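You operate a simulated robot arm through the tools that you are given. There is no shell and no other tool.

The job below is to be done with a simulated robot arm. You get a single attempt, and the scene is never put back.

TASK
Rub the burr off brick 120 and square it to the bar.
Fine: Brake the dryer car first. Use the grip stone and put it back, then slide the brick end-on against the knob bar like the other two, which stay put. No squeeze, knock or drop. The extractor is running against the dust: leave it on, and the brake too. Set down upright: grip stone. What is to be rubbed or washed off counts as gone when no trace of it is left.
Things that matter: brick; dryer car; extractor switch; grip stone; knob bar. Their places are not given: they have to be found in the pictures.

Only the result counts: the job must be done as asked and must still hold three seconds after the hand-in. Knocking over, shifting, dropping, spilling or breaking anything else fails it.

THE ROBOT
A 7-joint arm with a three-finger gripper, fixed in place. Base frame: the origin is on the floor under the middle of its stand, x ahead of it, y to its left, z up. Lengths are in mm, angles in rad, forces in N, time in s.
It reaches about 1342 mm from its shoulder. Its first joint turns from -2.897 to 2.897 rad. Payload 2.69 kg.
Tool frame: the origin (TCP) lies between the finger pads and is the grasp point; the fingertips stand 30 mm ahead of it; z points along the fingers, y is the line along which they close. The gripper opens to 128 mm; its body begins 117 mm behind the TCP.
Orientation is that of the tool frame in the base frame, as a unit quaternion [w, x, y, z]. With the fingers straight down and closing along the base's y, the tool's x points along the base's -x, its y along +y and its z along -z.

THE INTERFACE
- The arm moves only by the tool drive_tool. Its argument "steps" is a list of rows, each a list of 6 numbers: the shift along the base's x, y, z in units of 150 mm (1.0 is 150 mm), then the turn, a rotation vector about the base's x, y, z in units of 180 degrees (1.0 is 180 degrees). In form: [[x, y, z, rx, ry, rz], ...]. A call has 1 to 20 rows; each row is the pose to reach, as a shift and turn from the pose commanded when the call began. "jaw" is the gripper command, from -1 (shut) to 1 (fully open), values between in proportion, set as the call begins (left out, the last holds). A call with a number of a shift or a turn outside -1 to 1 is refused whole. A row lasts 0.2 s, in which the tool goes at most 50 mm and 0.15 rad; a call with a longer step from one row to the next is refused whole, and so is a gripper value outside its range. A pose out of reach is approached as far as the arm can. The call stops where the force on the tool passes 40 N (or 10 N more than at its start, if that is more) or the arm is blocked; 0.2 s more then pass. The fingers move at their own pace (about 127 mm/s each) and stop on an object; they squeeze with about 23 N. The grip force told is the motor's: it shows also when the fingers shut on nothing. Time passes only in rows, and 0.2 s behind the last, so rows that repeat a pose let the fingers close. It gives the time, the measured TCP pose, the force on the tool (base axes), the opening and the grip force at its end, in the units of the frame above (readings bear some noise), with the torque about the TCP (base axes, N m) and any sound that the robot's microphone picked up, and new pictures: "show" is both (left out), scene, wrist or none.
- Cameras (640 x 400 px; columns grow to the right, rows downward): "scene" is fixed at [395.2, 664.3, 1437.7]; the picture's right is [1.00, -0.00, 0.00], its down [-0.00, -0.99, -0.10] and it looks along [0.00, 0.10, -0.99] (base axes); focal length 214 px, centre (320, 200). "wrist" rides on the gripper at [58, 54, -131] in the tool frame; the picture's right is [-0.68, 0.74, 0.00], its down [-0.62, -0.57, -0.55] and it looks along [-0.40, -0.37, 0.84] (tool axes); focal length 234 px, centre (320, 200).
- raise_lower(by): moves the trunk up (or, below 0, down) by that many mm; the arm rides with it, the base frame stays. It gives what a move gives, with no picture.
- point_at(camera, pixels): for up to 12 pixels [column, row] of the newest picture of that camera ("zoom" is the newest enlarged one), the place [x, y, z] in the base frame of the surface seen there, good to about 2 mm, but the place of the scene camera against the robot may be out by one fixed shift of up to 25 mm in any direction. The clock stands still meanwhile.
- enlarge(camera, box): a new picture of the part [left, top, right, bottom] of that camera's present view, enlarged. The clock stands still meanwhile.
- job_done(): hands the job in; it is judged then, once.

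Unless the task says otherwise, let go and move clear before handing in.

The tools are called by a JSON object that holds its "name" and its "arguments". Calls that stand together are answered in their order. drive_tool: Moves the arm, as the interface text tells. Its arguments: {"type":"object","properties":{"steps":{"type":"array","items":{"type":"array","items":{"type":"number"}}},"jaw":{"type":"number"},"show":{"type":"string","enum":["both","scene","wrist","none"]}},"required":["steps"]} The other tools are called the same way: raise_lower (by) moves the trunk up or down; point_at (camera, pixels) gives the place of the surface under pixels of a picture; enlarge (camera, box) takes an enlarged picture of a part of a camera's view; job_done () hands the job in.

At the start:

```text
clock: 0.0
position: [619.7, 320.1, 1220.5]
ee_rot: [0.0, -0.001, 1.0, 0.0]
ft_force: [0.1, -0.2, 0.6]
moment: [-0.02, 0.0, 0.0]
width: 128.0
gripper_force: 0.0
trunk travel left (down, up): [-150.0, 200.0]
```

scene: 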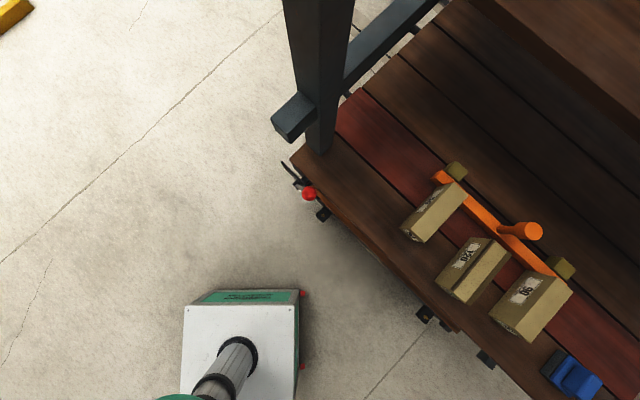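
wrist: 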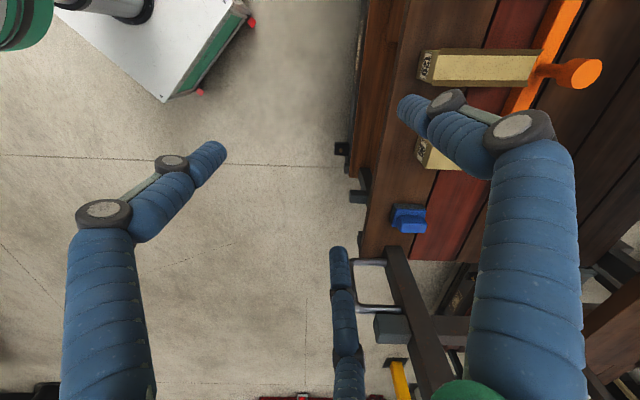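

The scene picture shows the dryer car with three bricks by an orange knob bar (about 490,230), a blue grip stone (570,375), a red-knobbed lever near (305,190) and the extractor box (240,340). I'll enlarge these areas before moving.

{"name": "enlarge", "arguments": {"camera": "scene", "box": [380, 150, 620, 300]}}

{"name": "enlarge", "arguments": {"camera": "scene", "box": [260, 80, 380, 230]}}

{"name": "enlarge", "arguments": {"camera": "scene", "box": [160, 270, 340, 400]}}

{"name": "enlarge", "arguments": {"camera": "scene", "box": [400, 280, 640, 400]}}

```text
2.67 times, centred on (500, 225) of scene
```

zoom: 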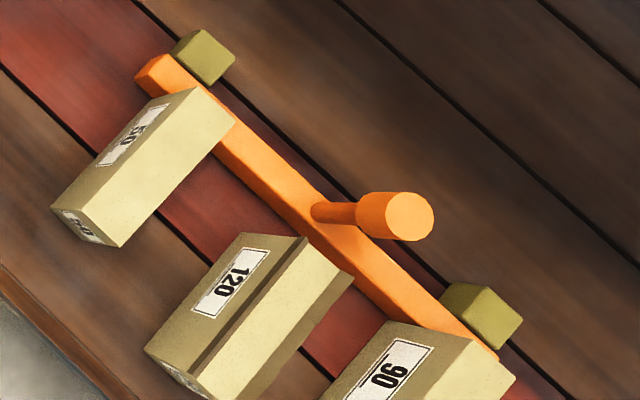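

```text
2.67 times, centred on (320, 155) of scene
```

zoom: 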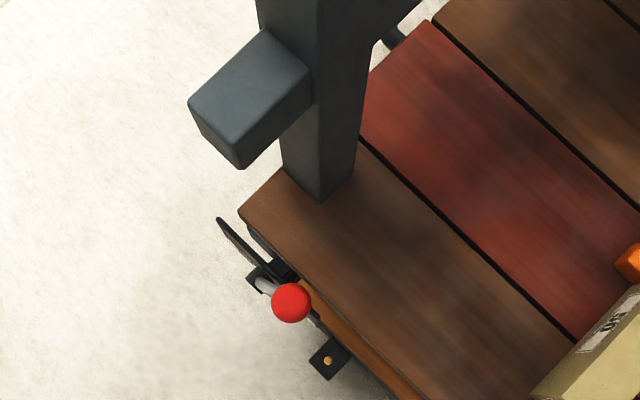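

```text
3.08 times, centred on (250, 335) of scene
```

zoom: 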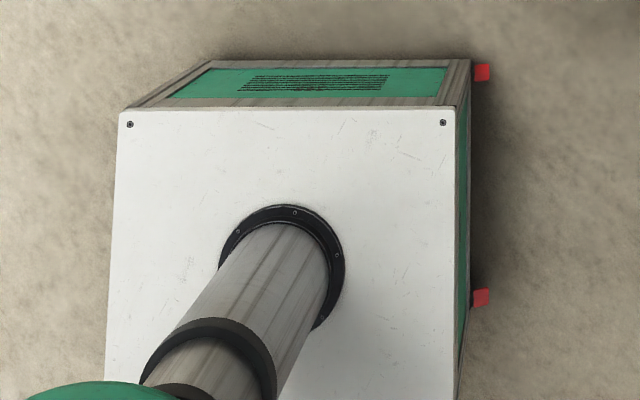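

```text
2.67 times, centred on (520, 340) of scene
```

zoom: 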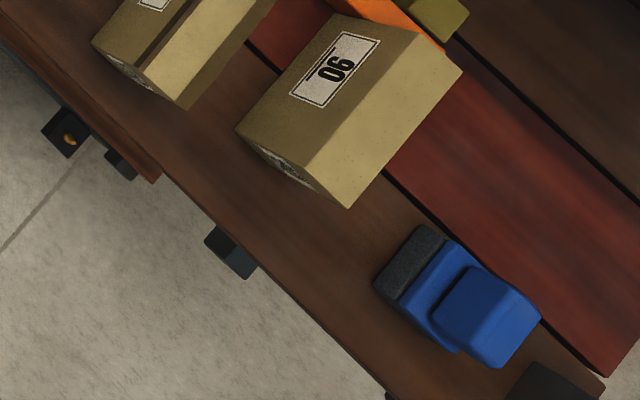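

The enlargements show brick 120 with a dark ridge (the burr) along its upper edge near scene (487,262), the brake lever with a red knob, and the blue-handled stone. I'll measure points on all of them.

{"name": "point_at", "arguments": {"camera": "scene", "pixels": [[465, 183], [400, 232], [424, 242], [471, 238], [497, 239], [511, 253], [435, 281], [469, 305], [530, 270], [571, 292], [490, 318], [530, 341]]}}

{"name": "point_at", "arguments": {"camera": "scene", "pixels": [[309, 194], [285, 165], [298, 183], [293, 163], [345, 225], [460, 325], [437, 176], [553, 272], [534, 231], [508, 230], [455, 170], [562, 267]]}}

{"name": "point_at", "arguments": {"camera": "scene", "pixels": [[544, 370], [561, 355], [568, 397], [575, 375], [565, 395], [602, 380], [585, 395], [470, 270], [620, 350], [303, 295], [303, 366], [297, 310]]}}

```text
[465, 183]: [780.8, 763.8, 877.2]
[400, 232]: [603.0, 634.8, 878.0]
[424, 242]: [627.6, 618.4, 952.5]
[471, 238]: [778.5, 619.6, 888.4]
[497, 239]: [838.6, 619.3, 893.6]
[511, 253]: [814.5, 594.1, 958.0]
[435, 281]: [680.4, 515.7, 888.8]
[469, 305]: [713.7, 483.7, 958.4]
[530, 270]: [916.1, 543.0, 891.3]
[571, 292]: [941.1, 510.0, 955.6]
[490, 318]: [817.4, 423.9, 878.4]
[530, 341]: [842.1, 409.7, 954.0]
```

```text
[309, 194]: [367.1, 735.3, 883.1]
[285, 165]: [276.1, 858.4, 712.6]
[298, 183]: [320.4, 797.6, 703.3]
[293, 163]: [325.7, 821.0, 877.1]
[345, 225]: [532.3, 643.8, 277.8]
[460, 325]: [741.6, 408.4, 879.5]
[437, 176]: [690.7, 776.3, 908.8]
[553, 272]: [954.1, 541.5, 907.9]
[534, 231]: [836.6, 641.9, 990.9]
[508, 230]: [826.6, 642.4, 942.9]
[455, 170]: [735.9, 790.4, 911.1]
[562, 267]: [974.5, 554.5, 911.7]
```

```text
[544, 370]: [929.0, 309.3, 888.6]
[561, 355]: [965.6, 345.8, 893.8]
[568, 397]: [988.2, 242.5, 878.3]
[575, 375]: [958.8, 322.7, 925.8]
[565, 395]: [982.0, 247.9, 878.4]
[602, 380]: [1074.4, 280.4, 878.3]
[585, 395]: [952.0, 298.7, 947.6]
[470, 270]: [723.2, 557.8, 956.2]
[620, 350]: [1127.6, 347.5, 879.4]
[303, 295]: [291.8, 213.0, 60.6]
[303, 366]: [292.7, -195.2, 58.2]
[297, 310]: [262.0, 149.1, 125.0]
```

Point readings put the deck at z≈878, brick tops at z≈956 and the red brake knob near (367,735,883); the white box seems to be the robot's own stand. I'll enlarge parts of the wrist view to find the extractor switch and details of the car.

{"name": "enlarge", "arguments": {"camera": "wrist", "box": [320, 150, 640, 400]}}

{"name": "enlarge", "arguments": {"camera": "wrist", "box": [330, 0, 640, 190]}}

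{"name": "enlarge", "arguments": {"camera": "scene", "box": [430, 220, 520, 310]}}

{"name": "point_at", "arguments": {"camera": "scene", "pixels": [[15, 10], [200, 350], [290, 115], [318, 140], [318, 50], [380, 40], [600, 50], [500, 80], [630, 250]]}}

```text
1.60 times, centred on (480, 275) of wrist
```

zoom: 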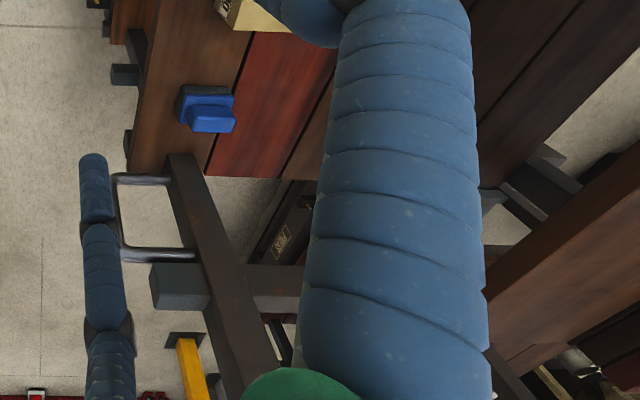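

```text
2.06 times, centred on (485, 95) of wrist
```

zoom: 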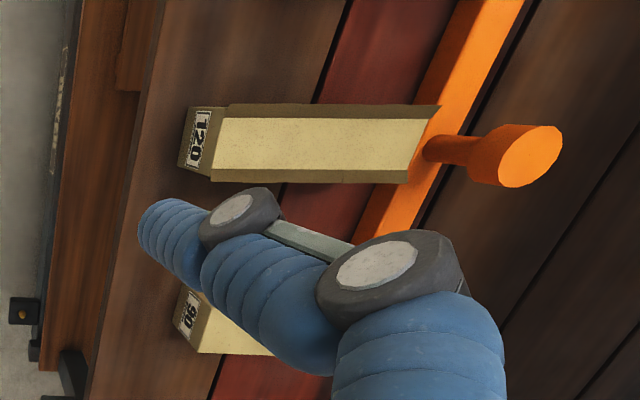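

```text
4.44 times, centred on (475, 265) of scene
```

zoom: 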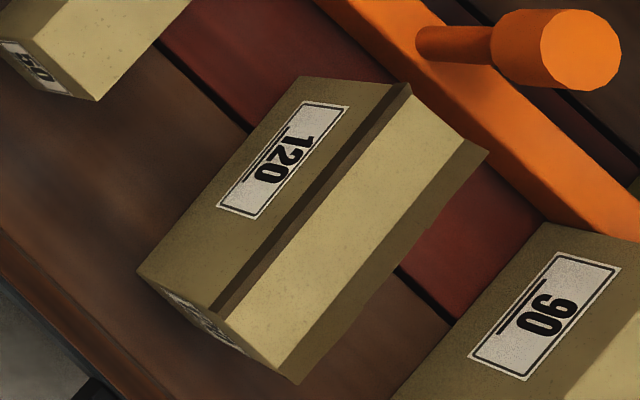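

```text
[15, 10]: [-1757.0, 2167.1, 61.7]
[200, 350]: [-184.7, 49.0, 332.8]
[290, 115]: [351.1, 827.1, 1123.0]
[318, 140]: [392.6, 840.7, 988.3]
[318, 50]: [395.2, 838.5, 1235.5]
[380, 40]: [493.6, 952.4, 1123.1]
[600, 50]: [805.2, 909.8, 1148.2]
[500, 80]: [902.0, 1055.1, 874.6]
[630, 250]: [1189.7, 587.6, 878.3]
```

Brick 120 shows dark lips along its upper long edges in the zoom (around (310,200) and (390,270)). I'll measure wrist-view points around the far frame, the yellow handle and the red item at (303,396).

{"name": "point_at", "arguments": {"camera": "wrist", "pixels": [[375, 262], [375, 305], [400, 380], [303, 396], [20, 20], [130, 15], [455, 305], [410, 215], [345, 150], [358, 195], [425, 65], [600, 70]]}}

{"name": "enlarge", "arguments": {"camera": "wrist", "box": [240, 300, 480, 400]}}

{"name": "enlarge", "arguments": {"camera": "wrist", "box": [0, 0, 280, 130]}}

```text
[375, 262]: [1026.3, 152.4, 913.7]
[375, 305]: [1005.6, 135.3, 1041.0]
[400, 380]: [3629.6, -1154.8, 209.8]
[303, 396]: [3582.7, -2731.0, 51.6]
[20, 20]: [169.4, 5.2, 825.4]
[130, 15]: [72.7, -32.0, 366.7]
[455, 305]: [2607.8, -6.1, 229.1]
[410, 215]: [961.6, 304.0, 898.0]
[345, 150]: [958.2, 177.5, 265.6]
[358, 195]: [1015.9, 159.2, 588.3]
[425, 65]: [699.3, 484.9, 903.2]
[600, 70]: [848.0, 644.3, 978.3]
```

```text
2.67 times, centred on (360, 350) of wrist
```

zoom: 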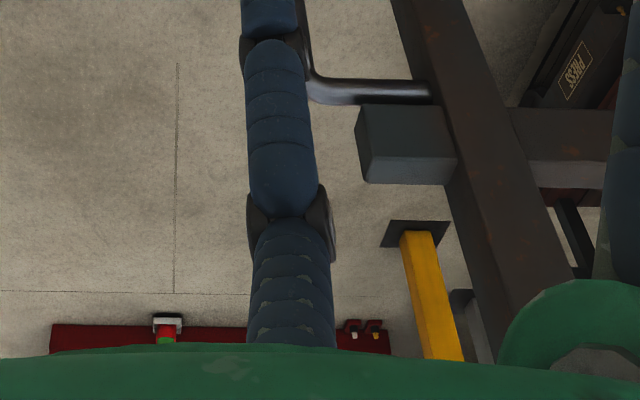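

```text
2.29 times, centred on (140, 65) of wrist
```

zoom: 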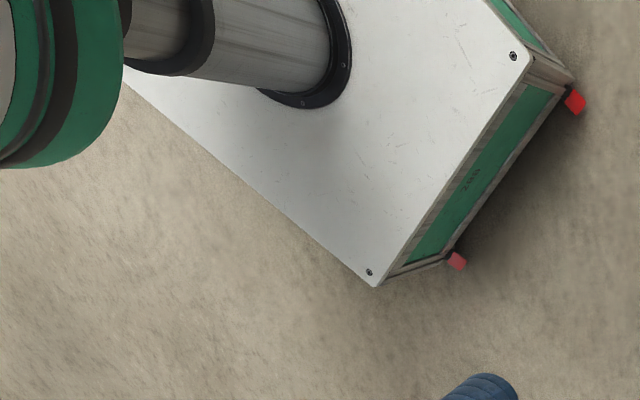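

The wrist view shows no extractor switch yet, only the car frame and a "PRESS" plate far off at zoom (575,65). I'll swing the arm toward the brake lever and yaw 90° so the wrist camera faces the car's near side.

{"name": "drive_tool", "arguments": {"steps": [[-0.075, 0.075, 0, 0, 0, 0.0417], [-0.15, 0.15, 0, 0, 0, 0.0833], [-0.225, 0.225, 0, 0, 0, 0.125], [-0.3, 0.3, 0, 0, 0, 0.1667], [-0.375, 0.375, 0, 0, 0, 0.2083], [-0.45, 0.45, 0, 0, 0, 0.25], [-0.525, 0.525, 0, 0, 0, 0.2917], [-0.6, 0.6, 0, 0, 0, 0.3333], [-0.675, 0.675, 0, 0, 0, 0.375], [-0.75, 0.75, 0, 0, 0, 0.4167], [-0.825, 0.825, 0, 0, 0, 0.4583], [-0.9, 0.9, 0, 0, 0, 0.5]], "show": "both"}}

```text
clock: 2.6
position: [485.1, 454.5, 1220.5]
ee_rot: [0.0, 0.708, -0.706, 0.001]
ft_force: [-0.3, 0.4, 0.4]
moment: [-0.01, -0.03, 0.01]
width: 127.7
gripper_force: 0.0
trunk travel left (down, up): [-150.0, 200.0]
```

scene: 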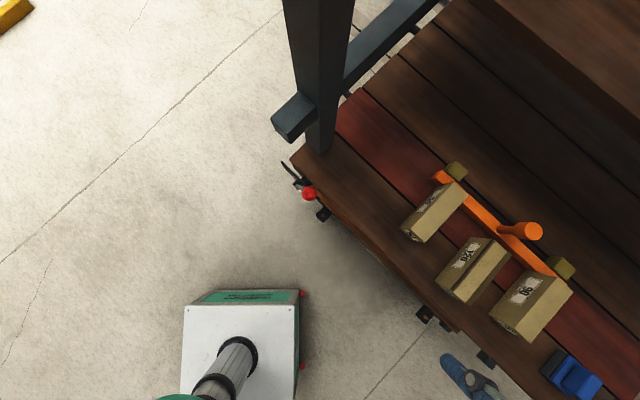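
wrist: 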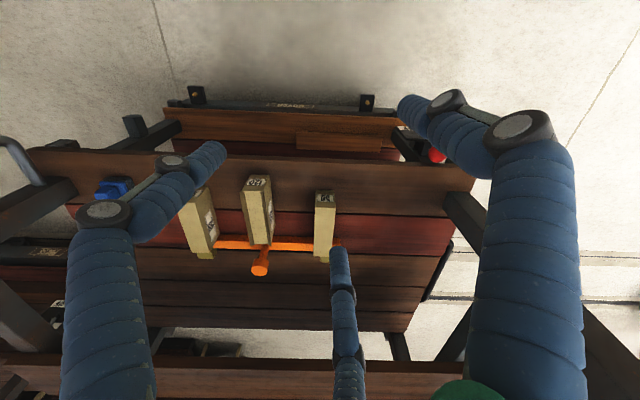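

The wrist view now faces the car from the near side (upside down): the red brake knob is at about (437,155). I'll continue toward it to look at the lever closely.

{"name": "drive_tool", "arguments": {"steps": [[-0.2, 0.2, -0.1, 0, 0, 0], [-0.4, 0.4, -0.2, 0, 0, 0], [-0.6, 0.6, -0.3, 0, 0, 0], [-0.8, 0.8, -0.4, 0, 0, 0], [-1.0, 1.0, -0.5, 0, 0, 0]], "show": "wrist"}}

{"name": "enlarge", "arguments": {"camera": "wrist", "box": [160, 0, 480, 200]}}

```text
clock: 3.8
position: [334.9, 606.5, 1144.2]
ee_rot: [0.001, -0.707, 0.707, 0.0]
ft_force: [-0.6, -0.4, 0.0]
moment: [0.0, -0.02, 0.0]
width: 127.9
gripper_force: 0.0
trunk travel left (down, up): [-150.0, 200.0]
```

wrist: 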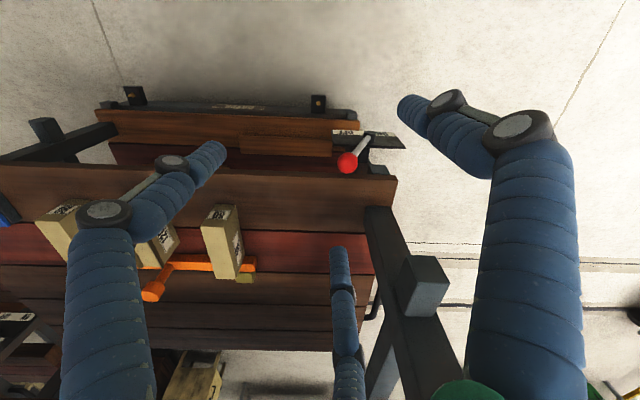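

```text
2.00 times, centred on (320, 100) of wrist
```

zoom: 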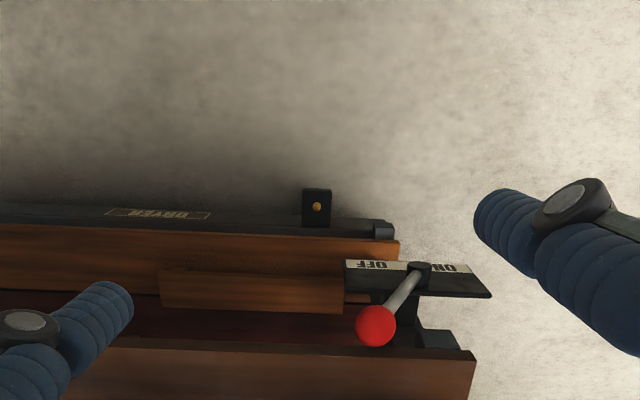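

The zoom shows the lever's plate marked OFF at zoom (375,265) and ON at (455,268); the lever leans to the OFF side. I'll measure the knob, pivot and plate.

{"name": "enlarge", "arguments": {"camera": "wrist", "box": [310, 110, 430, 190]}}

{"name": "point_at", "arguments": {"camera": "wrist", "pixels": [[348, 163], [365, 138], [370, 133], [345, 131], [387, 133], [404, 148], [333, 136], [342, 150], [348, 172], [385, 145], [335, 185], [375, 175]]}}

```text
5.00 times, centred on (370, 150) of wrist
```

zoom: 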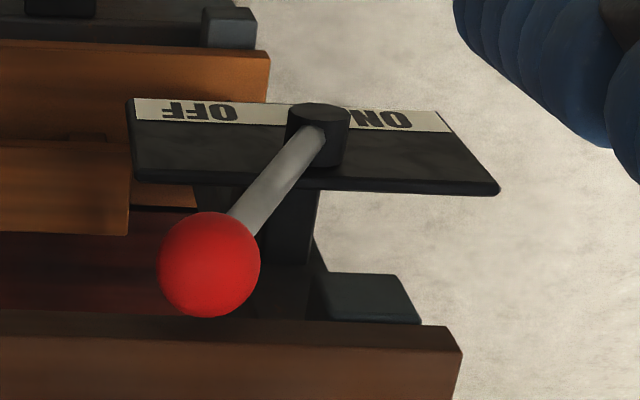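

```text
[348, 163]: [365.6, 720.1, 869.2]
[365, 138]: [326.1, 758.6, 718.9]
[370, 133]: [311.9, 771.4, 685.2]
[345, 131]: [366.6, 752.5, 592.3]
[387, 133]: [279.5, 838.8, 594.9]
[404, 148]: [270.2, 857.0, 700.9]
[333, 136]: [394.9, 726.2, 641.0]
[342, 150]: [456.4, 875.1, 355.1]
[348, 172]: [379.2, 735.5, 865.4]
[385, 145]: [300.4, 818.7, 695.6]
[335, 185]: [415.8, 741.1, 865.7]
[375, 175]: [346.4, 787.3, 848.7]
```

The lever's pivot is near (312,771,690), its knob at about (367,727,852) and the wrist reads the deck at z≈866, so the scene camera is about 12 mm high. I'll measure the post and beam end for clearance and the deck edge for the travel direction.

{"name": "point_at", "arguments": {"camera": "wrist", "pixels": [[405, 262], [447, 262], [448, 285], [405, 312], [425, 285], [380, 215], [397, 179], [200, 166], [10, 164], [420, 330], [355, 163], [330, 185]]}}

{"name": "point_at", "arguments": {"camera": "scene", "pixels": [[274, 120], [292, 141], [298, 94], [314, 105], [309, 194], [285, 20], [350, 20], [306, 152], [330, 152], [294, 158], [340, 207], [420, 280]]}}

```text
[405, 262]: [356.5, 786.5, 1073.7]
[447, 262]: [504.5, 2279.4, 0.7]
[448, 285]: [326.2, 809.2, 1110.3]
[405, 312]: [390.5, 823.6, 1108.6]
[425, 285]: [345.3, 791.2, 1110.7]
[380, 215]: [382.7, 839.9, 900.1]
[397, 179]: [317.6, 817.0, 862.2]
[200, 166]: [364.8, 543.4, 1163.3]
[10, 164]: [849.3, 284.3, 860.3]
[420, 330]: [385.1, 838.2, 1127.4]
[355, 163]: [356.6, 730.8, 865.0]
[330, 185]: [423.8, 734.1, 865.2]
```

```text
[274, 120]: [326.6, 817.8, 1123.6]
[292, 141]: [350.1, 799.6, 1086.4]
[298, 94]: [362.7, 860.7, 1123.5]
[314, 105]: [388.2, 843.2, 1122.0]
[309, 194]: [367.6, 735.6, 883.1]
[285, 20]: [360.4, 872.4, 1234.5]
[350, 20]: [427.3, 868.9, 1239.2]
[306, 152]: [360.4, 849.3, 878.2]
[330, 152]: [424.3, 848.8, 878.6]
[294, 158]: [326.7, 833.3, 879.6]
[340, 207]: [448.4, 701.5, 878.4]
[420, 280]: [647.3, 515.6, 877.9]
```

The deck edge runs along about (-0.707,0.707) and the beam end sits at (326–352,787–809, z 1073–1110), so I'll tilt the gripper outward to clear it. First I yaw −45° to line the jaws up with the lever's swing and half-close the fingers.

{"name": "drive_tool", "arguments": {"steps": [[-0.03, 0.03, 0, 0, 0, -0.0417], [-0.06, 0.06, 0, 0, 0, -0.0833], [-0.09, 0.09, 0, 0, 0, -0.125], [-0.12, 0.09, 0, 0, 0, -0.1667], [-0.14, 0.09, 0, 0, 0, -0.2083], [-0.16, 0.09, 0, 0, 0, -0.25]], "jaw": 0.0, "show": "none"}}

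{"name": "drive_tool", "arguments": {"steps": [[-0.05, 0.0, -0.1, 0.0275, -0.0275, 0], [-0.1, 0.0, -0.2, 0.055, -0.055, 0], [-0.1, 0.05, -0.35, 0.0825, -0.0825, 0], [-0.1, 0.1, -0.5, 0.11, -0.11, 0], [-0.1, 0.15, -0.6, 0.1375, -0.1375, 0]], "show": "both"}}

```text
clock: 5.2
position: [310.1, 619.2, 1145.0]
ee_rot: [0.0, -0.382, 0.924, 0.0]
ft_force: [0.1, -0.4, 0.1]
moment: [0.01, -0.03, 0.02]
width: 64.1
gripper_force: 0.1
trunk travel left (down, up): [-150.0, 200.0]
```

```text
clock: 6.4
position: [294.9, 642.2, 1057.0]
ee_rot: [0.278, -0.366, 0.881, 0.117]
ft_force: [-0.4, 1.0, -0.3]
moment: [-0.03, 0.04, 0.01]
width: 64.3
gripper_force: 0.2
trunk travel left (down, up): [-150.0, 200.0]
```

scene: 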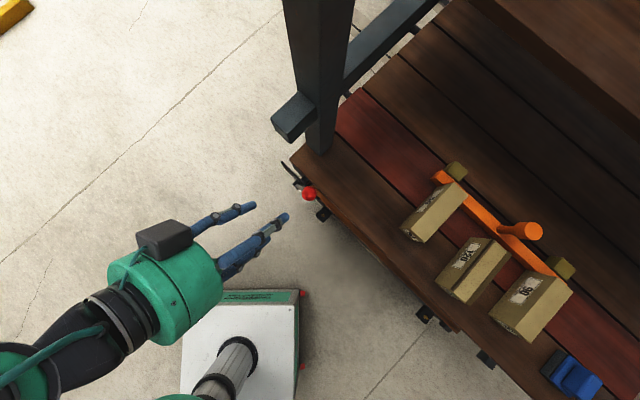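
wrist: 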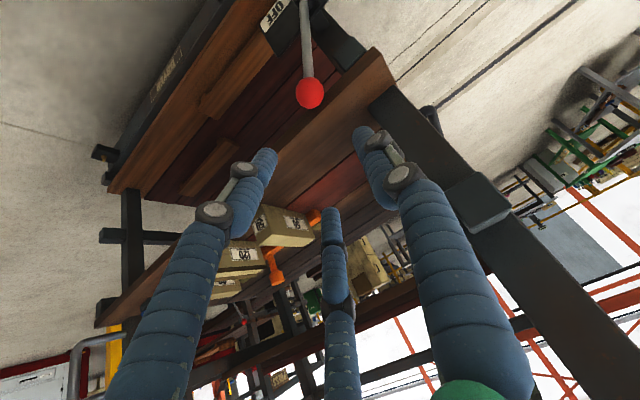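

The tilt came out as planned (tool axis ≈ (0.40,0.41,−0.82)) and the red knob is at wrist (309,93). I'll measure it again from here.

{"name": "point_at", "arguments": {"camera": "wrist", "pixels": [[309, 93], [297, 93], [321, 93], [309, 82], [309, 104], [304, 45], [303, 15], [378, 55], [340, 65], [480, 205], [300, 70]]}}

{"name": "enlarge", "arguments": {"camera": "wrist", "box": [220, 0, 420, 125]}}

```text
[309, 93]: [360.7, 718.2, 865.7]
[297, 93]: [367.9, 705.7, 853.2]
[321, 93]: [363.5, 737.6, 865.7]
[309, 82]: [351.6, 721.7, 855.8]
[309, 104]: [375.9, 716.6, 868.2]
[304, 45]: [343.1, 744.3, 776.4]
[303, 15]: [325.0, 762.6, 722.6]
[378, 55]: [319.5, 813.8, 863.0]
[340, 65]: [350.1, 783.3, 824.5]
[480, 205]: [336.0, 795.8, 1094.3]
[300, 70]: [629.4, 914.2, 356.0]
```

```text
3.20 times, centred on (320, 62) of wrist
```

zoom: 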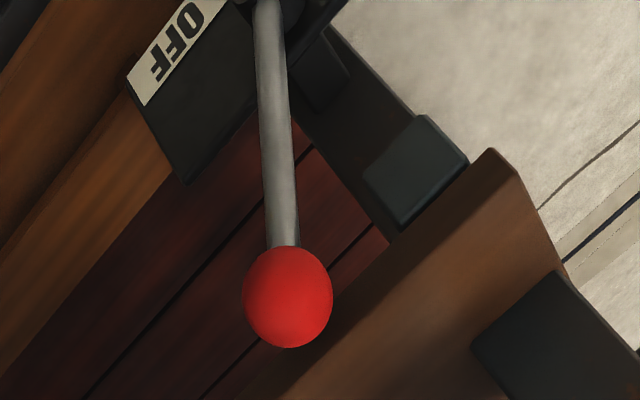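

The knob's centre works out at about (370,726,851). I'll move to a standoff 100 mm back along the tool axis and check that the jaws straddle it.

{"name": "drive_tool", "arguments": {"steps": [[0.045, 0.06, -0.18, 0, 0, 0], [0.09, 0.12, -0.36, 0, 0, 0], [0.135, 0.18, -0.55, 0, 0, 0], [0.18, 0.24, -0.727, 0, 0, 0]], "show": "both"}}

```text
clock: 7.4
position: [323.0, 678.0, 947.8]
ee_rot: [0.278, -0.365, 0.881, 0.115]
ft_force: [0.0, -0.3, 0.2]
moment: [-0.01, -0.01, -0.02]
width: 63.8
gripper_force: 0.1
trunk travel left (down, up): [-150.0, 200.0]
```

scene: 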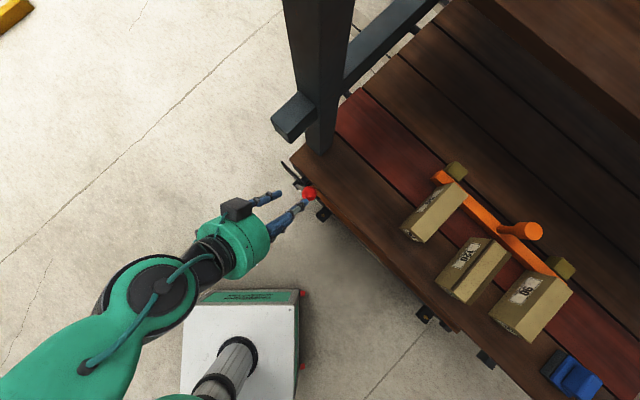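
wrist: 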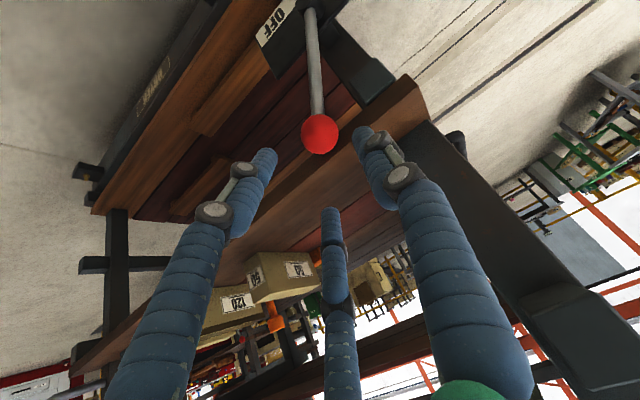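

The knob at (319,133) sits centrally between the two upper fingertips. I'll advance along the tool axis in small steps.

{"name": "drive_tool", "arguments": {"steps": [[0.054, 0.054, -0.109, 0, 0, 0], [0.108, 0.108, -0.218, 0, 0, 0], [0.162, 0.162, -0.328, 0, 0, 0], [0.216, 0.216, -0.437, 0, 0, 0], [0.264, 0.27, -0.54, 0, 0, 0]], "show": "both"}}

```text
clock: 8.6
position: [362.8, 720.6, 870.4]
ee_rot: [0.279, -0.364, 0.881, 0.116]
ft_force: [2.6, -5.0, 19.7]
moment: [0.15, -0.79, -0.47]
width: 76.3
gripper_force: 7.7
trunk travel left (down, up): [-150.0, 200.0]
```

scene: 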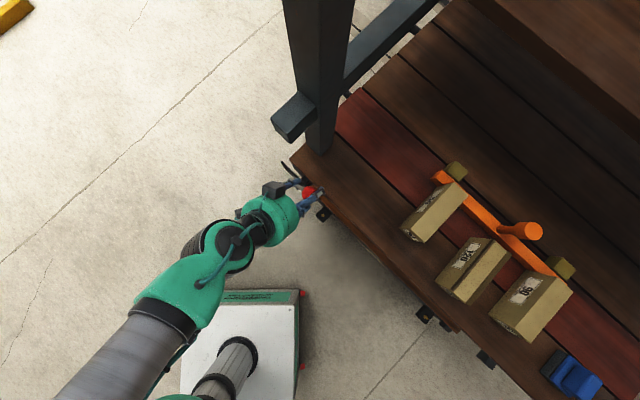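
wrist: 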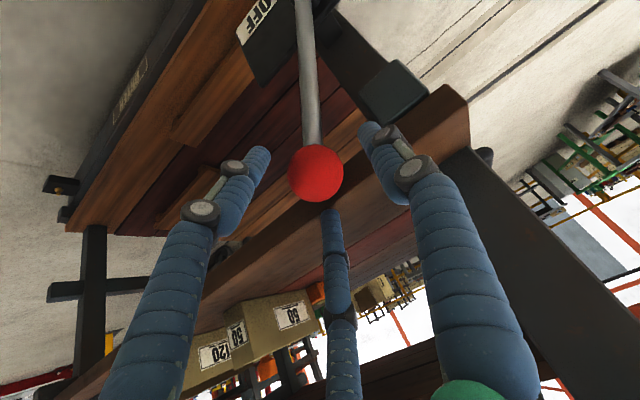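

The z force rose to 19.7 N and the opening spread to 76 mm, so the inner finger at wrist (335,215) is touching the deck edge. I'll back off along the axis, shift outward, and re-engage.

{"name": "drive_tool", "arguments": {"steps": [[-0.04, -0.04, 0.082, 0, 0, 0], [-0.054, -0.054, 0.109, 0, 0, 0], [-0.1, -0.1, 0.07, 0, 0, 0], [-0.131, -0.131, 0.032, 0, 0, 0], [-0.131, -0.131, 0.032, 0, 0, 0]], "show": "both"}}

```text
clock: 9.8
position: [342.8, 699.4, 871.7]
ee_rot: [0.278, -0.365, 0.881, 0.115]
ft_force: [0.8, -0.7, 1.8]
moment: [-0.01, -0.07, -0.04]
width: 64.9
gripper_force: 0.6
trunk travel left (down, up): [-150.0, 200.0]
```

scene: 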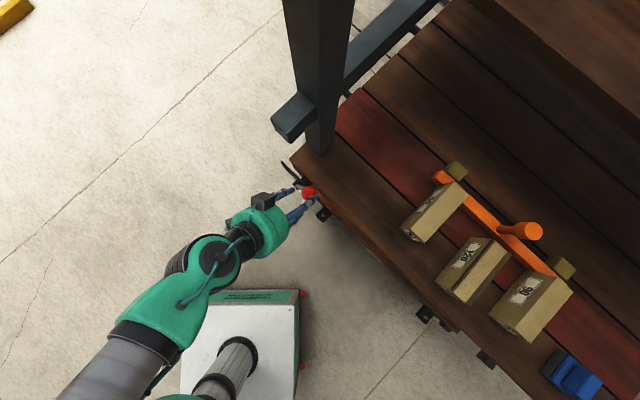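
wrist: 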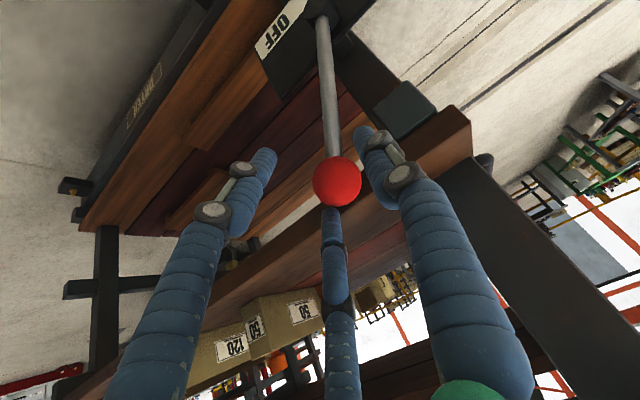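

The spread has relaxed to 64.9 mm and force is near zero; the knob (337,182) now overlaps the inner finger's tip (333,212). I'll measure fingertips and knob to know exactly how they sit.

{"name": "point_at", "arguments": {"camera": "wrist", "pixels": [[265, 158], [333, 213], [368, 138], [337, 182], [265, 180], [333, 260], [385, 165], [470, 115], [240, 215], [405, 110]]}}

```text
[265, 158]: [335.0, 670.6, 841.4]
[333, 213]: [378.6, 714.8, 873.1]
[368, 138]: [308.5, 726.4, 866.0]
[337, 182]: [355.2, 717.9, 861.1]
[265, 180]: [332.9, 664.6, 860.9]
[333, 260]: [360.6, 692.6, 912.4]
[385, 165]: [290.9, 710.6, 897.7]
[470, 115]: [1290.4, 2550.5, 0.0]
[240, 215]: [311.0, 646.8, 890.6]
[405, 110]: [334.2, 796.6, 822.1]
```

Fingertip measurements show a centric three-jaw layout (fingers at 120°), so turning 30° about the tool axis keeps fingers clear of the deck edge. I'll back off, turn, narrow the opening to 52 mm and look again.

{"name": "drive_tool", "arguments": {"steps": [[-0.068, -0.068, 0.137, 0, 0, 0], [-0.135, -0.136, 0.273, 0, 0, 0], [-0.12, -0.12, 0.29, 0.0169, 0.017, -0.0342], [-0.1, -0.1, 0.305, 0.0338, 0.034, -0.0683], [-0.085, -0.085, 0.32, 0.0506, 0.051, -0.1025], [-0.071, -0.072, 0.337, 0.0675, 0.068, -0.1367]], "jaw": -0.1875, "show": "wrist"}}

```text
clock: 11.2
position: [332.2, 687.5, 922.2]
ee_rot: [0.238, -0.123, 0.946, 0.183]
ft_force: [1.1, 0.2, -0.3]
moment: [0.02, 0.02, -0.02]
width: 52.0
gripper_force: 0.0
trunk travel left (down, up): [-150.0, 200.0]
```

wrist: 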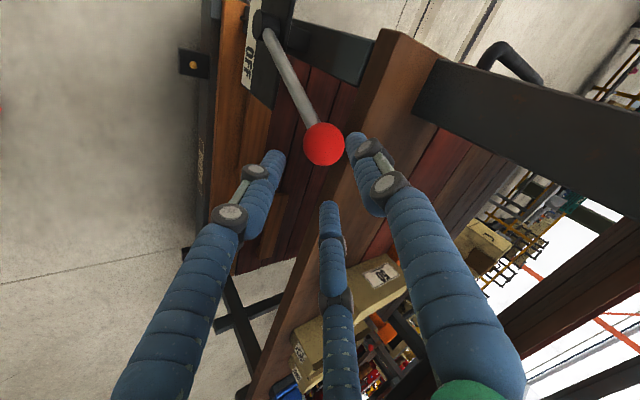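

The knob is at wrist (323,143) between the fingers after the 30° turn. I'll measure it once more before advancing.

{"name": "point_at", "arguments": {"camera": "wrist", "pixels": [[323, 144], [275, 160], [327, 207], [357, 140], [395, 60], [385, 40]]}}

```text
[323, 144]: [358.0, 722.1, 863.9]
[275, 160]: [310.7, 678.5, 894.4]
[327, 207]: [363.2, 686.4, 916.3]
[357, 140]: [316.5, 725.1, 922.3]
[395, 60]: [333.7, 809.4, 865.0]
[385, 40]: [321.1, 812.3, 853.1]
```

The knob centre is 90 mm ahead of the TCP and within 4 mm of the tool axis. I'll advance 68 mm so the fingers surround it.

{"name": "drive_tool", "arguments": {"steps": [[0.046, 0.046, -0.093, 0, 0, 0], [0.092, 0.092, -0.186, 0, 0, 0], [0.138, 0.139, -0.279, 0, 0, 0], [0.184, 0.185, -0.372, 0, 0, 0], [0.184, 0.185, -0.372, 0, 0, 0]], "show": "wrist"}}

```text
clock: 12.4
position: [359.2, 716.3, 865.2]
ee_rot: [0.238, -0.124, 0.946, 0.183]
ft_force: [0.0, 0.5, -1.1]
moment: [-0.01, -0.03, 0.0]
width: 51.9
gripper_force: 0.0
trunk travel left (down, up): [-150.0, 200.0]
```

wrist: 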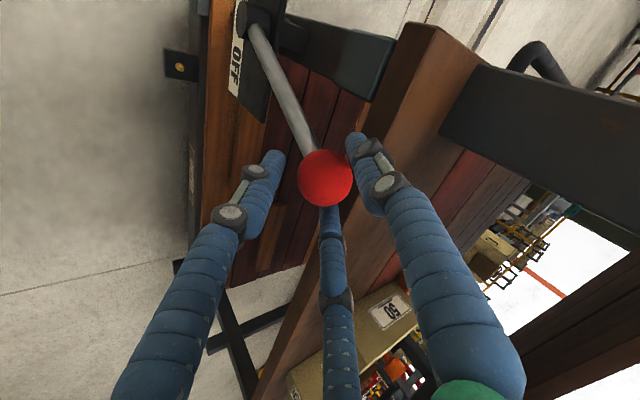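

No contact force and the knob at (325,178) lies inside the three fingers. I'll narrow the cage to 42 mm and sweep the knob along its arc toward ON.

{"name": "drive_tool", "arguments": {"steps": [[0, 0, 0, 0, 0, 0], [-0.068, 0.068, 0.036, 0, 0, 0], [-0.138, 0.138, 0.063, 0, 0, 0], [-0.209, 0.209, 0.082, 0, 0, 0], [-0.281, 0.281, 0.091, 0, 0, 0], [-0.353, 0.353, 0.093, 0, 0, 0]], "jaw": -0.34, "show": "both"}}

```text
clock: 13.8
position: [306.0, 768.8, 879.2]
ee_rot: [0.238, -0.124, 0.946, 0.183]
ft_force: [1.5, 2.5, 3.3]
moment: [-0.07, -0.06, 0.2]
width: 44.1
gripper_force: 45.3
trunk travel left (down, up): [-150.0, 200.0]
```

scene: 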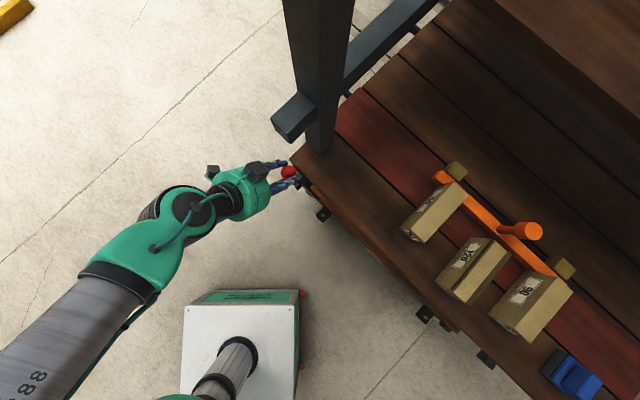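
wrist: 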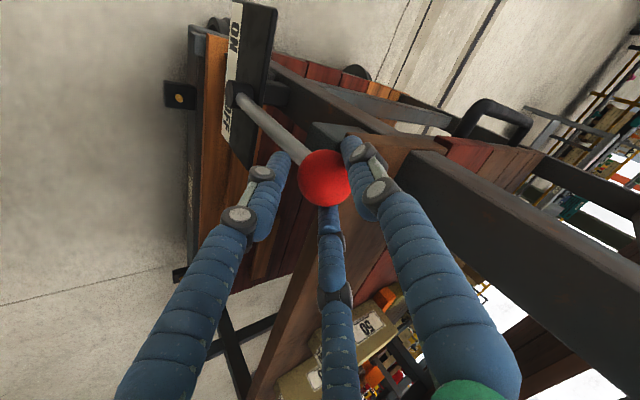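

The lever has moved with the gripper to about vertical with only ~4 N on the tool. I'll continue the arc toward ON until it meets its stop.

{"name": "drive_tool", "arguments": {"steps": [[-0.036, 0.036, -0.003, 0, 0, 0], [-0.072, 0.072, -0.008, 0, 0, 0], [-0.108, 0.108, -0.016, 0, 0, 0], [-0.144, 0.144, -0.025, 0, 0, 0], [-0.179, 0.179, -0.037, 0, 0, 0], [-0.2135, 0.2135, -0.051, 0, 0, 0], [-0.248, 0.248, -0.067, 0, 0, 0], [-0.282, 0.282, -0.085, 0, 0, 0], [-0.315, 0.315, -0.105, 0, 0, 0], [-0.348, 0.348, -0.127, 0, 0, 0]], "show": "both"}}

```text
clock: 16.0
position: [255.1, 818.2, 858.8]
ee_rot: [0.238, -0.124, 0.946, 0.182]
ft_force: [8.3, -7.0, 2.0]
moment: [-0.14, -0.03, -0.21]
width: 48.2
gripper_force: 4.5
trunk travel left (down, up): [-150.0, 200.0]
```

scene: 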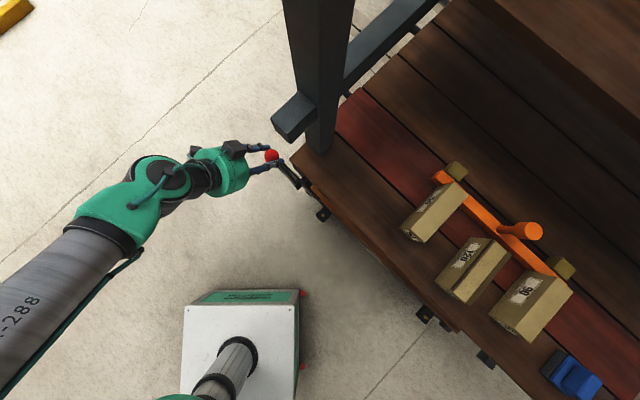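
wrist: 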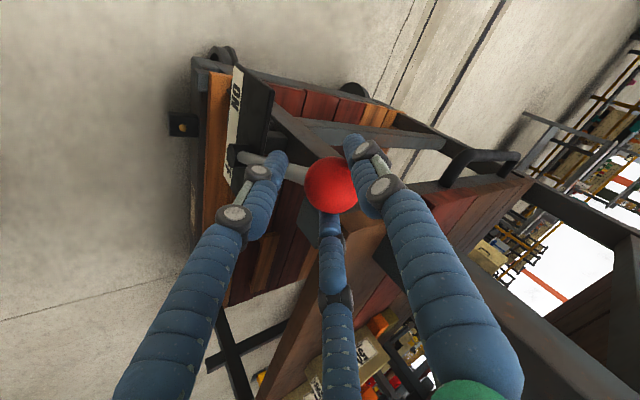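

A reaction of about 11 N has appeared, so the lever may be at its stop near (255,818,859). I'll push a little further along the arc to be sure it's fully home.

{"name": "drive_tool", "arguments": {"steps": [[-0.016, 0.016, -0.012, 0, 0, 0], [-0.032, 0.032, -0.025, 0, 0, 0], [-0.048, 0.048, -0.038, 0, 0, 0], [-0.064, 0.064, -0.05, 0, 0, 0]], "show": "both"}}

```text
clock: 17.0
position: [251.5, 825.5, 854.7]
ee_rot: [0.239, -0.122, 0.946, 0.18]
ft_force: [24.4, -14.0, 10.4]
moment: [-0.25, -0.11, -0.38]
width: 62.5
gripper_force: 15.4
trunk travel left (down, up): [-150.0, 200.0]
stopped in row 4: the force on the tool passed its limit at 42 N (the readings are from after the stop); the commanded pose is now the measured one
```

scene: 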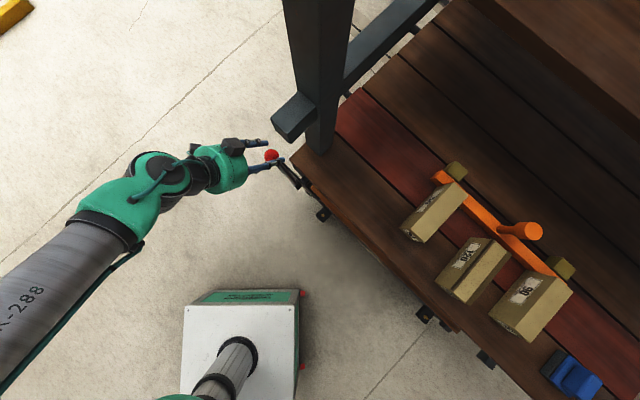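
wrist: 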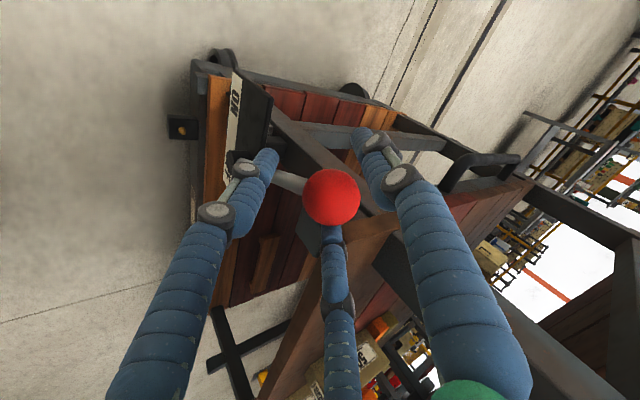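

The push stopped at 42 N, so the lever is firmly on its ON stop. I'll ease off, open slightly and withdraw along the tool axis, then check the lever stays.

{"name": "drive_tool", "arguments": {"steps": [[0.02, -0.02, 0, 0, 0, 0], [0.02, -0.02, 0, 0, 0, 0], [-0.048, -0.088, 0.137, 0, 0, 0], [-0.115, -0.156, 0.273, 0, 0, 0], [-0.183, -0.224, 0.41, 0, 0, 0], [-0.25, -0.292, 0.547, 0, 0, 0], [-0.32, -0.36, 0.65, 0, 0, 0]], "jaw": 0.1, "show": "both"}}

{"name": "enlarge", "arguments": {"camera": "wrist", "box": [160, 50, 400, 200]}}

```text
clock: 18.6
position: [213.8, 761.8, 932.7]
ee_rot: [0.238, -0.118, 0.949, 0.17]
ft_force: [0.0, 1.0, 0.0]
moment: [-0.03, 0.03, -0.03]
width: 70.4
gripper_force: 0.1
trunk travel left (down, up): [-150.0, 200.0]
```

scene: 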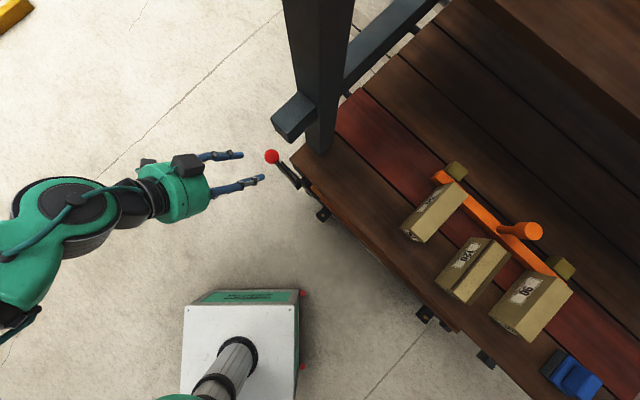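
wrist: 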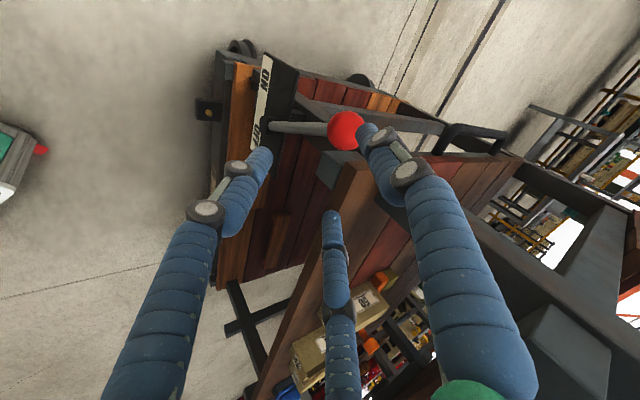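

```text
2.67 times, centred on (280, 125) of wrist
```

zoom: 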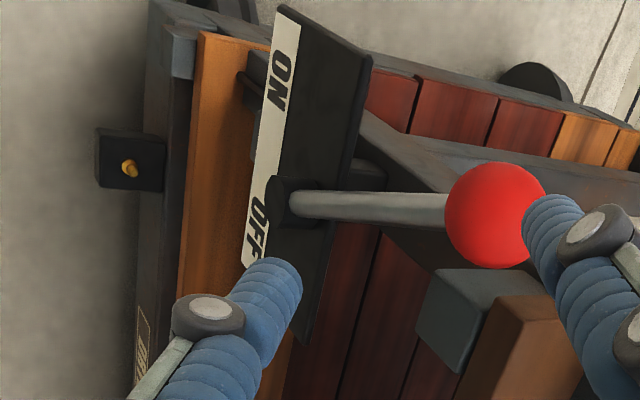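

The lever now leans to the ON side with the knob at scene (271,157) and wrist (345,131). I'll measure it to confirm its angle.

{"name": "point_at", "arguments": {"camera": "wrist", "pixels": [[345, 131], [270, 128], [300, 129], [265, 75], [290, 90]]}}

{"name": "point_at", "arguments": {"camera": "scene", "pixels": [[271, 157], [300, 185], [294, 156]]}}

```text
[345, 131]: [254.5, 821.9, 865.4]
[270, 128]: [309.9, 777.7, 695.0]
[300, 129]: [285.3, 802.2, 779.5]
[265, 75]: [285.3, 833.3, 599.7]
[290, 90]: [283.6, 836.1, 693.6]
```

```text
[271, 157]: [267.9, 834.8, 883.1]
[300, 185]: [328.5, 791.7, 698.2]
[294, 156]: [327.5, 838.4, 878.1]
```

The knob has moved 140 mm to a position symmetric with its start (scene (268,835,883)), so the brake is ON. Next I retract upward, return the tool to vertical, and head for the grip stone.

{"name": "drive_tool", "arguments": {"steps": [[0.0, -0.1, 0.17, -0.0184, 0.0257, -0.0127], [0.0, -0.2, 0.34, -0.0367, 0.0514, -0.0255], [0.0, -0.3, 0.5, -0.055, 0.0771, -0.0382], [0.0, -0.4, 0.67, -0.0734, 0.1028, -0.0509], [0.0, -0.5, 0.84, -0.0917, 0.1285, -0.0637], [0.0, -0.6, 1.0, -0.1101, 0.1542, -0.0764]], "show": "both"}}

```text
clock: 20.0
position: [200.4, 680.8, 1100.0]
ee_rot: [0.001, -0.003, 1.0, 0.012]
ft_force: [0.3, 0.5, 0.2]
moment: [0.02, -0.01, 0.01]
width: 70.6
gripper_force: 0.1
trunk travel left (down, up): [-150.0, 200.0]
```

scene: 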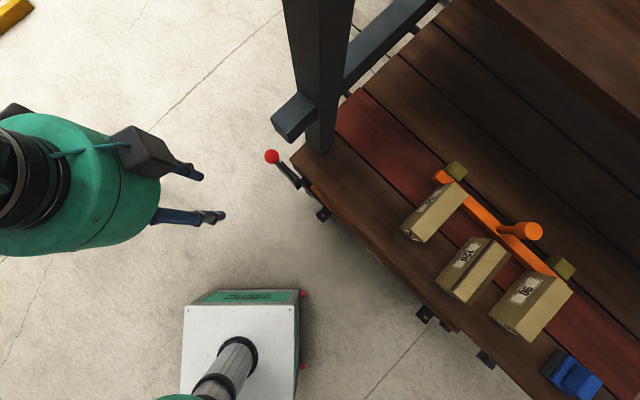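
wrist: 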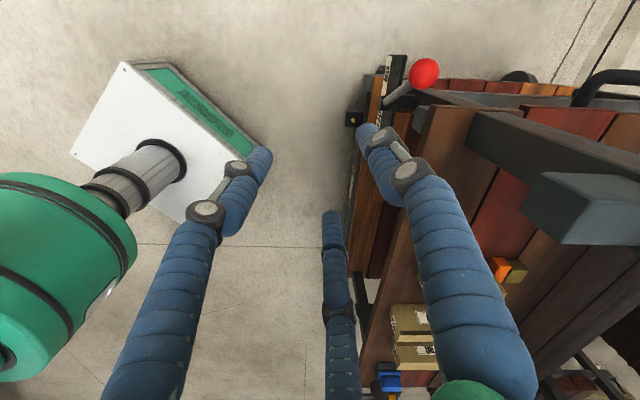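

The wrist picture shows the lever on ON at (425,72) and the stone at (388,378). The tool is nearly vertical; I'll correct the small tilt and fly at z≈1100 toward the stone.

{"name": "drive_tool", "arguments": {"steps": [[0.25, -0.11, 0.0, -0.002, 0.0002, -0.0005], [0.5, -0.22, 0.0, -0.004, 0.0003, -0.001], [0.75, -0.33, 0.0, -0.006, 0.0005, -0.0015], [1.0, -0.44, 0.0, -0.0076, 0.0006, -0.0019]], "show": "none"}}

{"name": "drive_tool", "arguments": {"steps": [[0.25, -0.11, 0.0, 0, 0, 0], [0.5, -0.22, 0.0, 0, 0, 0], [0.75, -0.33, 0.0, 0, 0, 0], [1.0, -0.44, 0.0, 0, 0, 0]], "show": "none"}}

{"name": "drive_tool", "arguments": {"steps": [[0.25, -0.11, 0.0, 0, 0, 0], [0.5, -0.22, 0.0, 0, 0, 0], [0.75, -0.33, 0.0, 0, 0, 0], [1.0, -0.44, 0.0, 0, 0, 0]], "show": "both"}}

```text
clock: 21.0
position: [350.9, 616.9, 1100.0]
ee_rot: [0.001, 0.0, 1.0, 0.0]
ft_force: [-0.1, 0.7, -0.1]
moment: [-0.03, -0.05, 0.01]
width: 70.5
gripper_force: 0.1
trunk travel left (down, up): [-150.0, 200.0]
```

```text
clock: 22.0
position: [499.1, 550.2, 1099.7]
ee_rot: [0.001, 0.0, 1.0, 0.0]
ft_force: [-0.2, -1.2, -0.6]
moment: [-0.02, -0.02, 0.02]
width: 70.2
gripper_force: 0.0
trunk travel left (down, up): [-150.0, 200.0]
```

```text
clock: 23.0
position: [650.2, 486.1, 1098.5]
ee_rot: [0.0, 0.0, 1.0, 0.001]
ft_force: [-0.5, -1.3, -0.3]
moment: [-0.02, -0.05, -0.05]
width: 70.2
gripper_force: 0.0
trunk travel left (down, up): [-150.0, 200.0]
```

scene: 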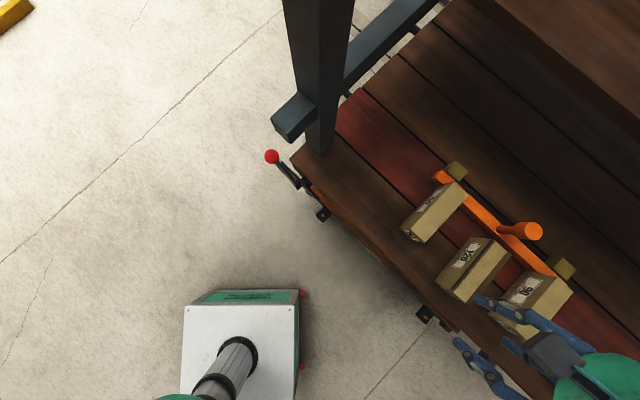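
wrist: 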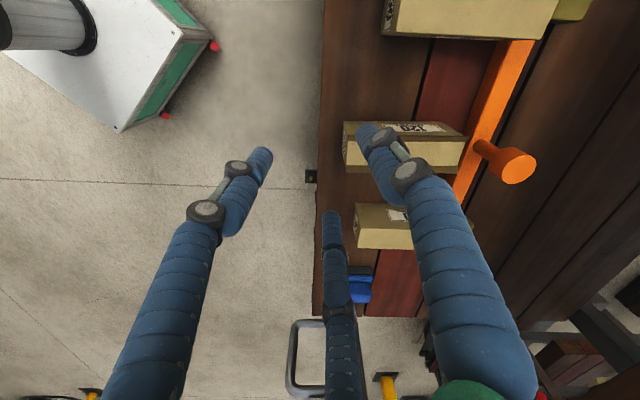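

The wrist view now shows brick 120 at (400,148), with the label partly hidden by a finger, and the bar in orange. I'll enlarge the brick region and measure the bar's face and brick corners.

{"name": "enlarge", "arguments": {"camera": "wrist", "box": [320, 0, 600, 280]}}

{"name": "point_at", "arguments": {"camera": "wrist", "pixels": [[500, 55], [470, 190], [505, 60], [450, 182], [345, 122], [345, 170], [467, 138], [458, 172], [355, 205], [357, 248], [386, 5], [546, 38]]}}

```text
1.43 times, centred on (460, 140) of wrist
```

zoom: 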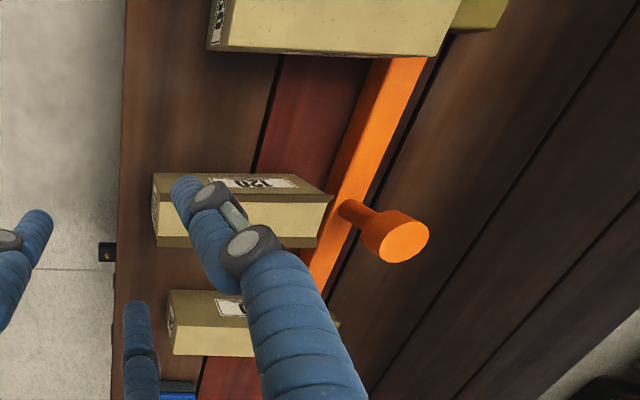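

```text
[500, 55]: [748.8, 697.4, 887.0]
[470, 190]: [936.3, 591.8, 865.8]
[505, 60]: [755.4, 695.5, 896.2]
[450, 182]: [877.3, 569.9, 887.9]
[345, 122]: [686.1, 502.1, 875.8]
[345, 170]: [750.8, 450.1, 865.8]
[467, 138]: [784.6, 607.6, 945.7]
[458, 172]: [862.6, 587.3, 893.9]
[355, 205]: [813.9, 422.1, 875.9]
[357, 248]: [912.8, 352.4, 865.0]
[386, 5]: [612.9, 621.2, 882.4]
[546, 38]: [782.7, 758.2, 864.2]
```

I want a clean top view of brick 120, so I'll open the fingers fully and place the camera straight above it.

{"name": "drive_tool", "arguments": {"steps": [[0.25, 0.05, 0.04, 0, 0, 0], [0.5, 0.1, 0.07, 0, 0, 0], [0.75, 0.15, 0.11, 0, 0, 0], [0.95, 0.2, 0.14, 0, 0, 0], [0.95, 0.2, 0.14, 0, 0, 0]], "jaw": 1.0, "show": "wrist"}}

{"name": "enlarge", "arguments": {"camera": "wrist", "box": [200, 0, 440, 150]}}

```text
clock: 24.2
position: [792.8, 514.4, 1120.1]
ee_rot: [0.0, 0.0, 1.0, 0.0]
ft_force: [0.5, -0.3, -0.4]
moment: [-0.01, 0.02, 0.02]
width: 128.3
gripper_force: 0.0
trunk travel left (down, up): [-150.0, 200.0]
```

wrist: 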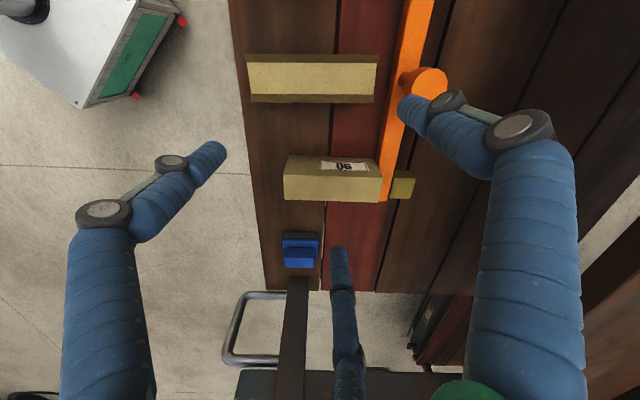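

```text
2.67 times, centred on (320, 75) of wrist
```

zoom: 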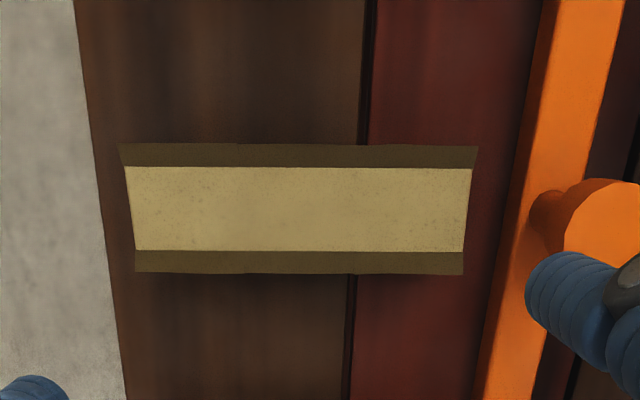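

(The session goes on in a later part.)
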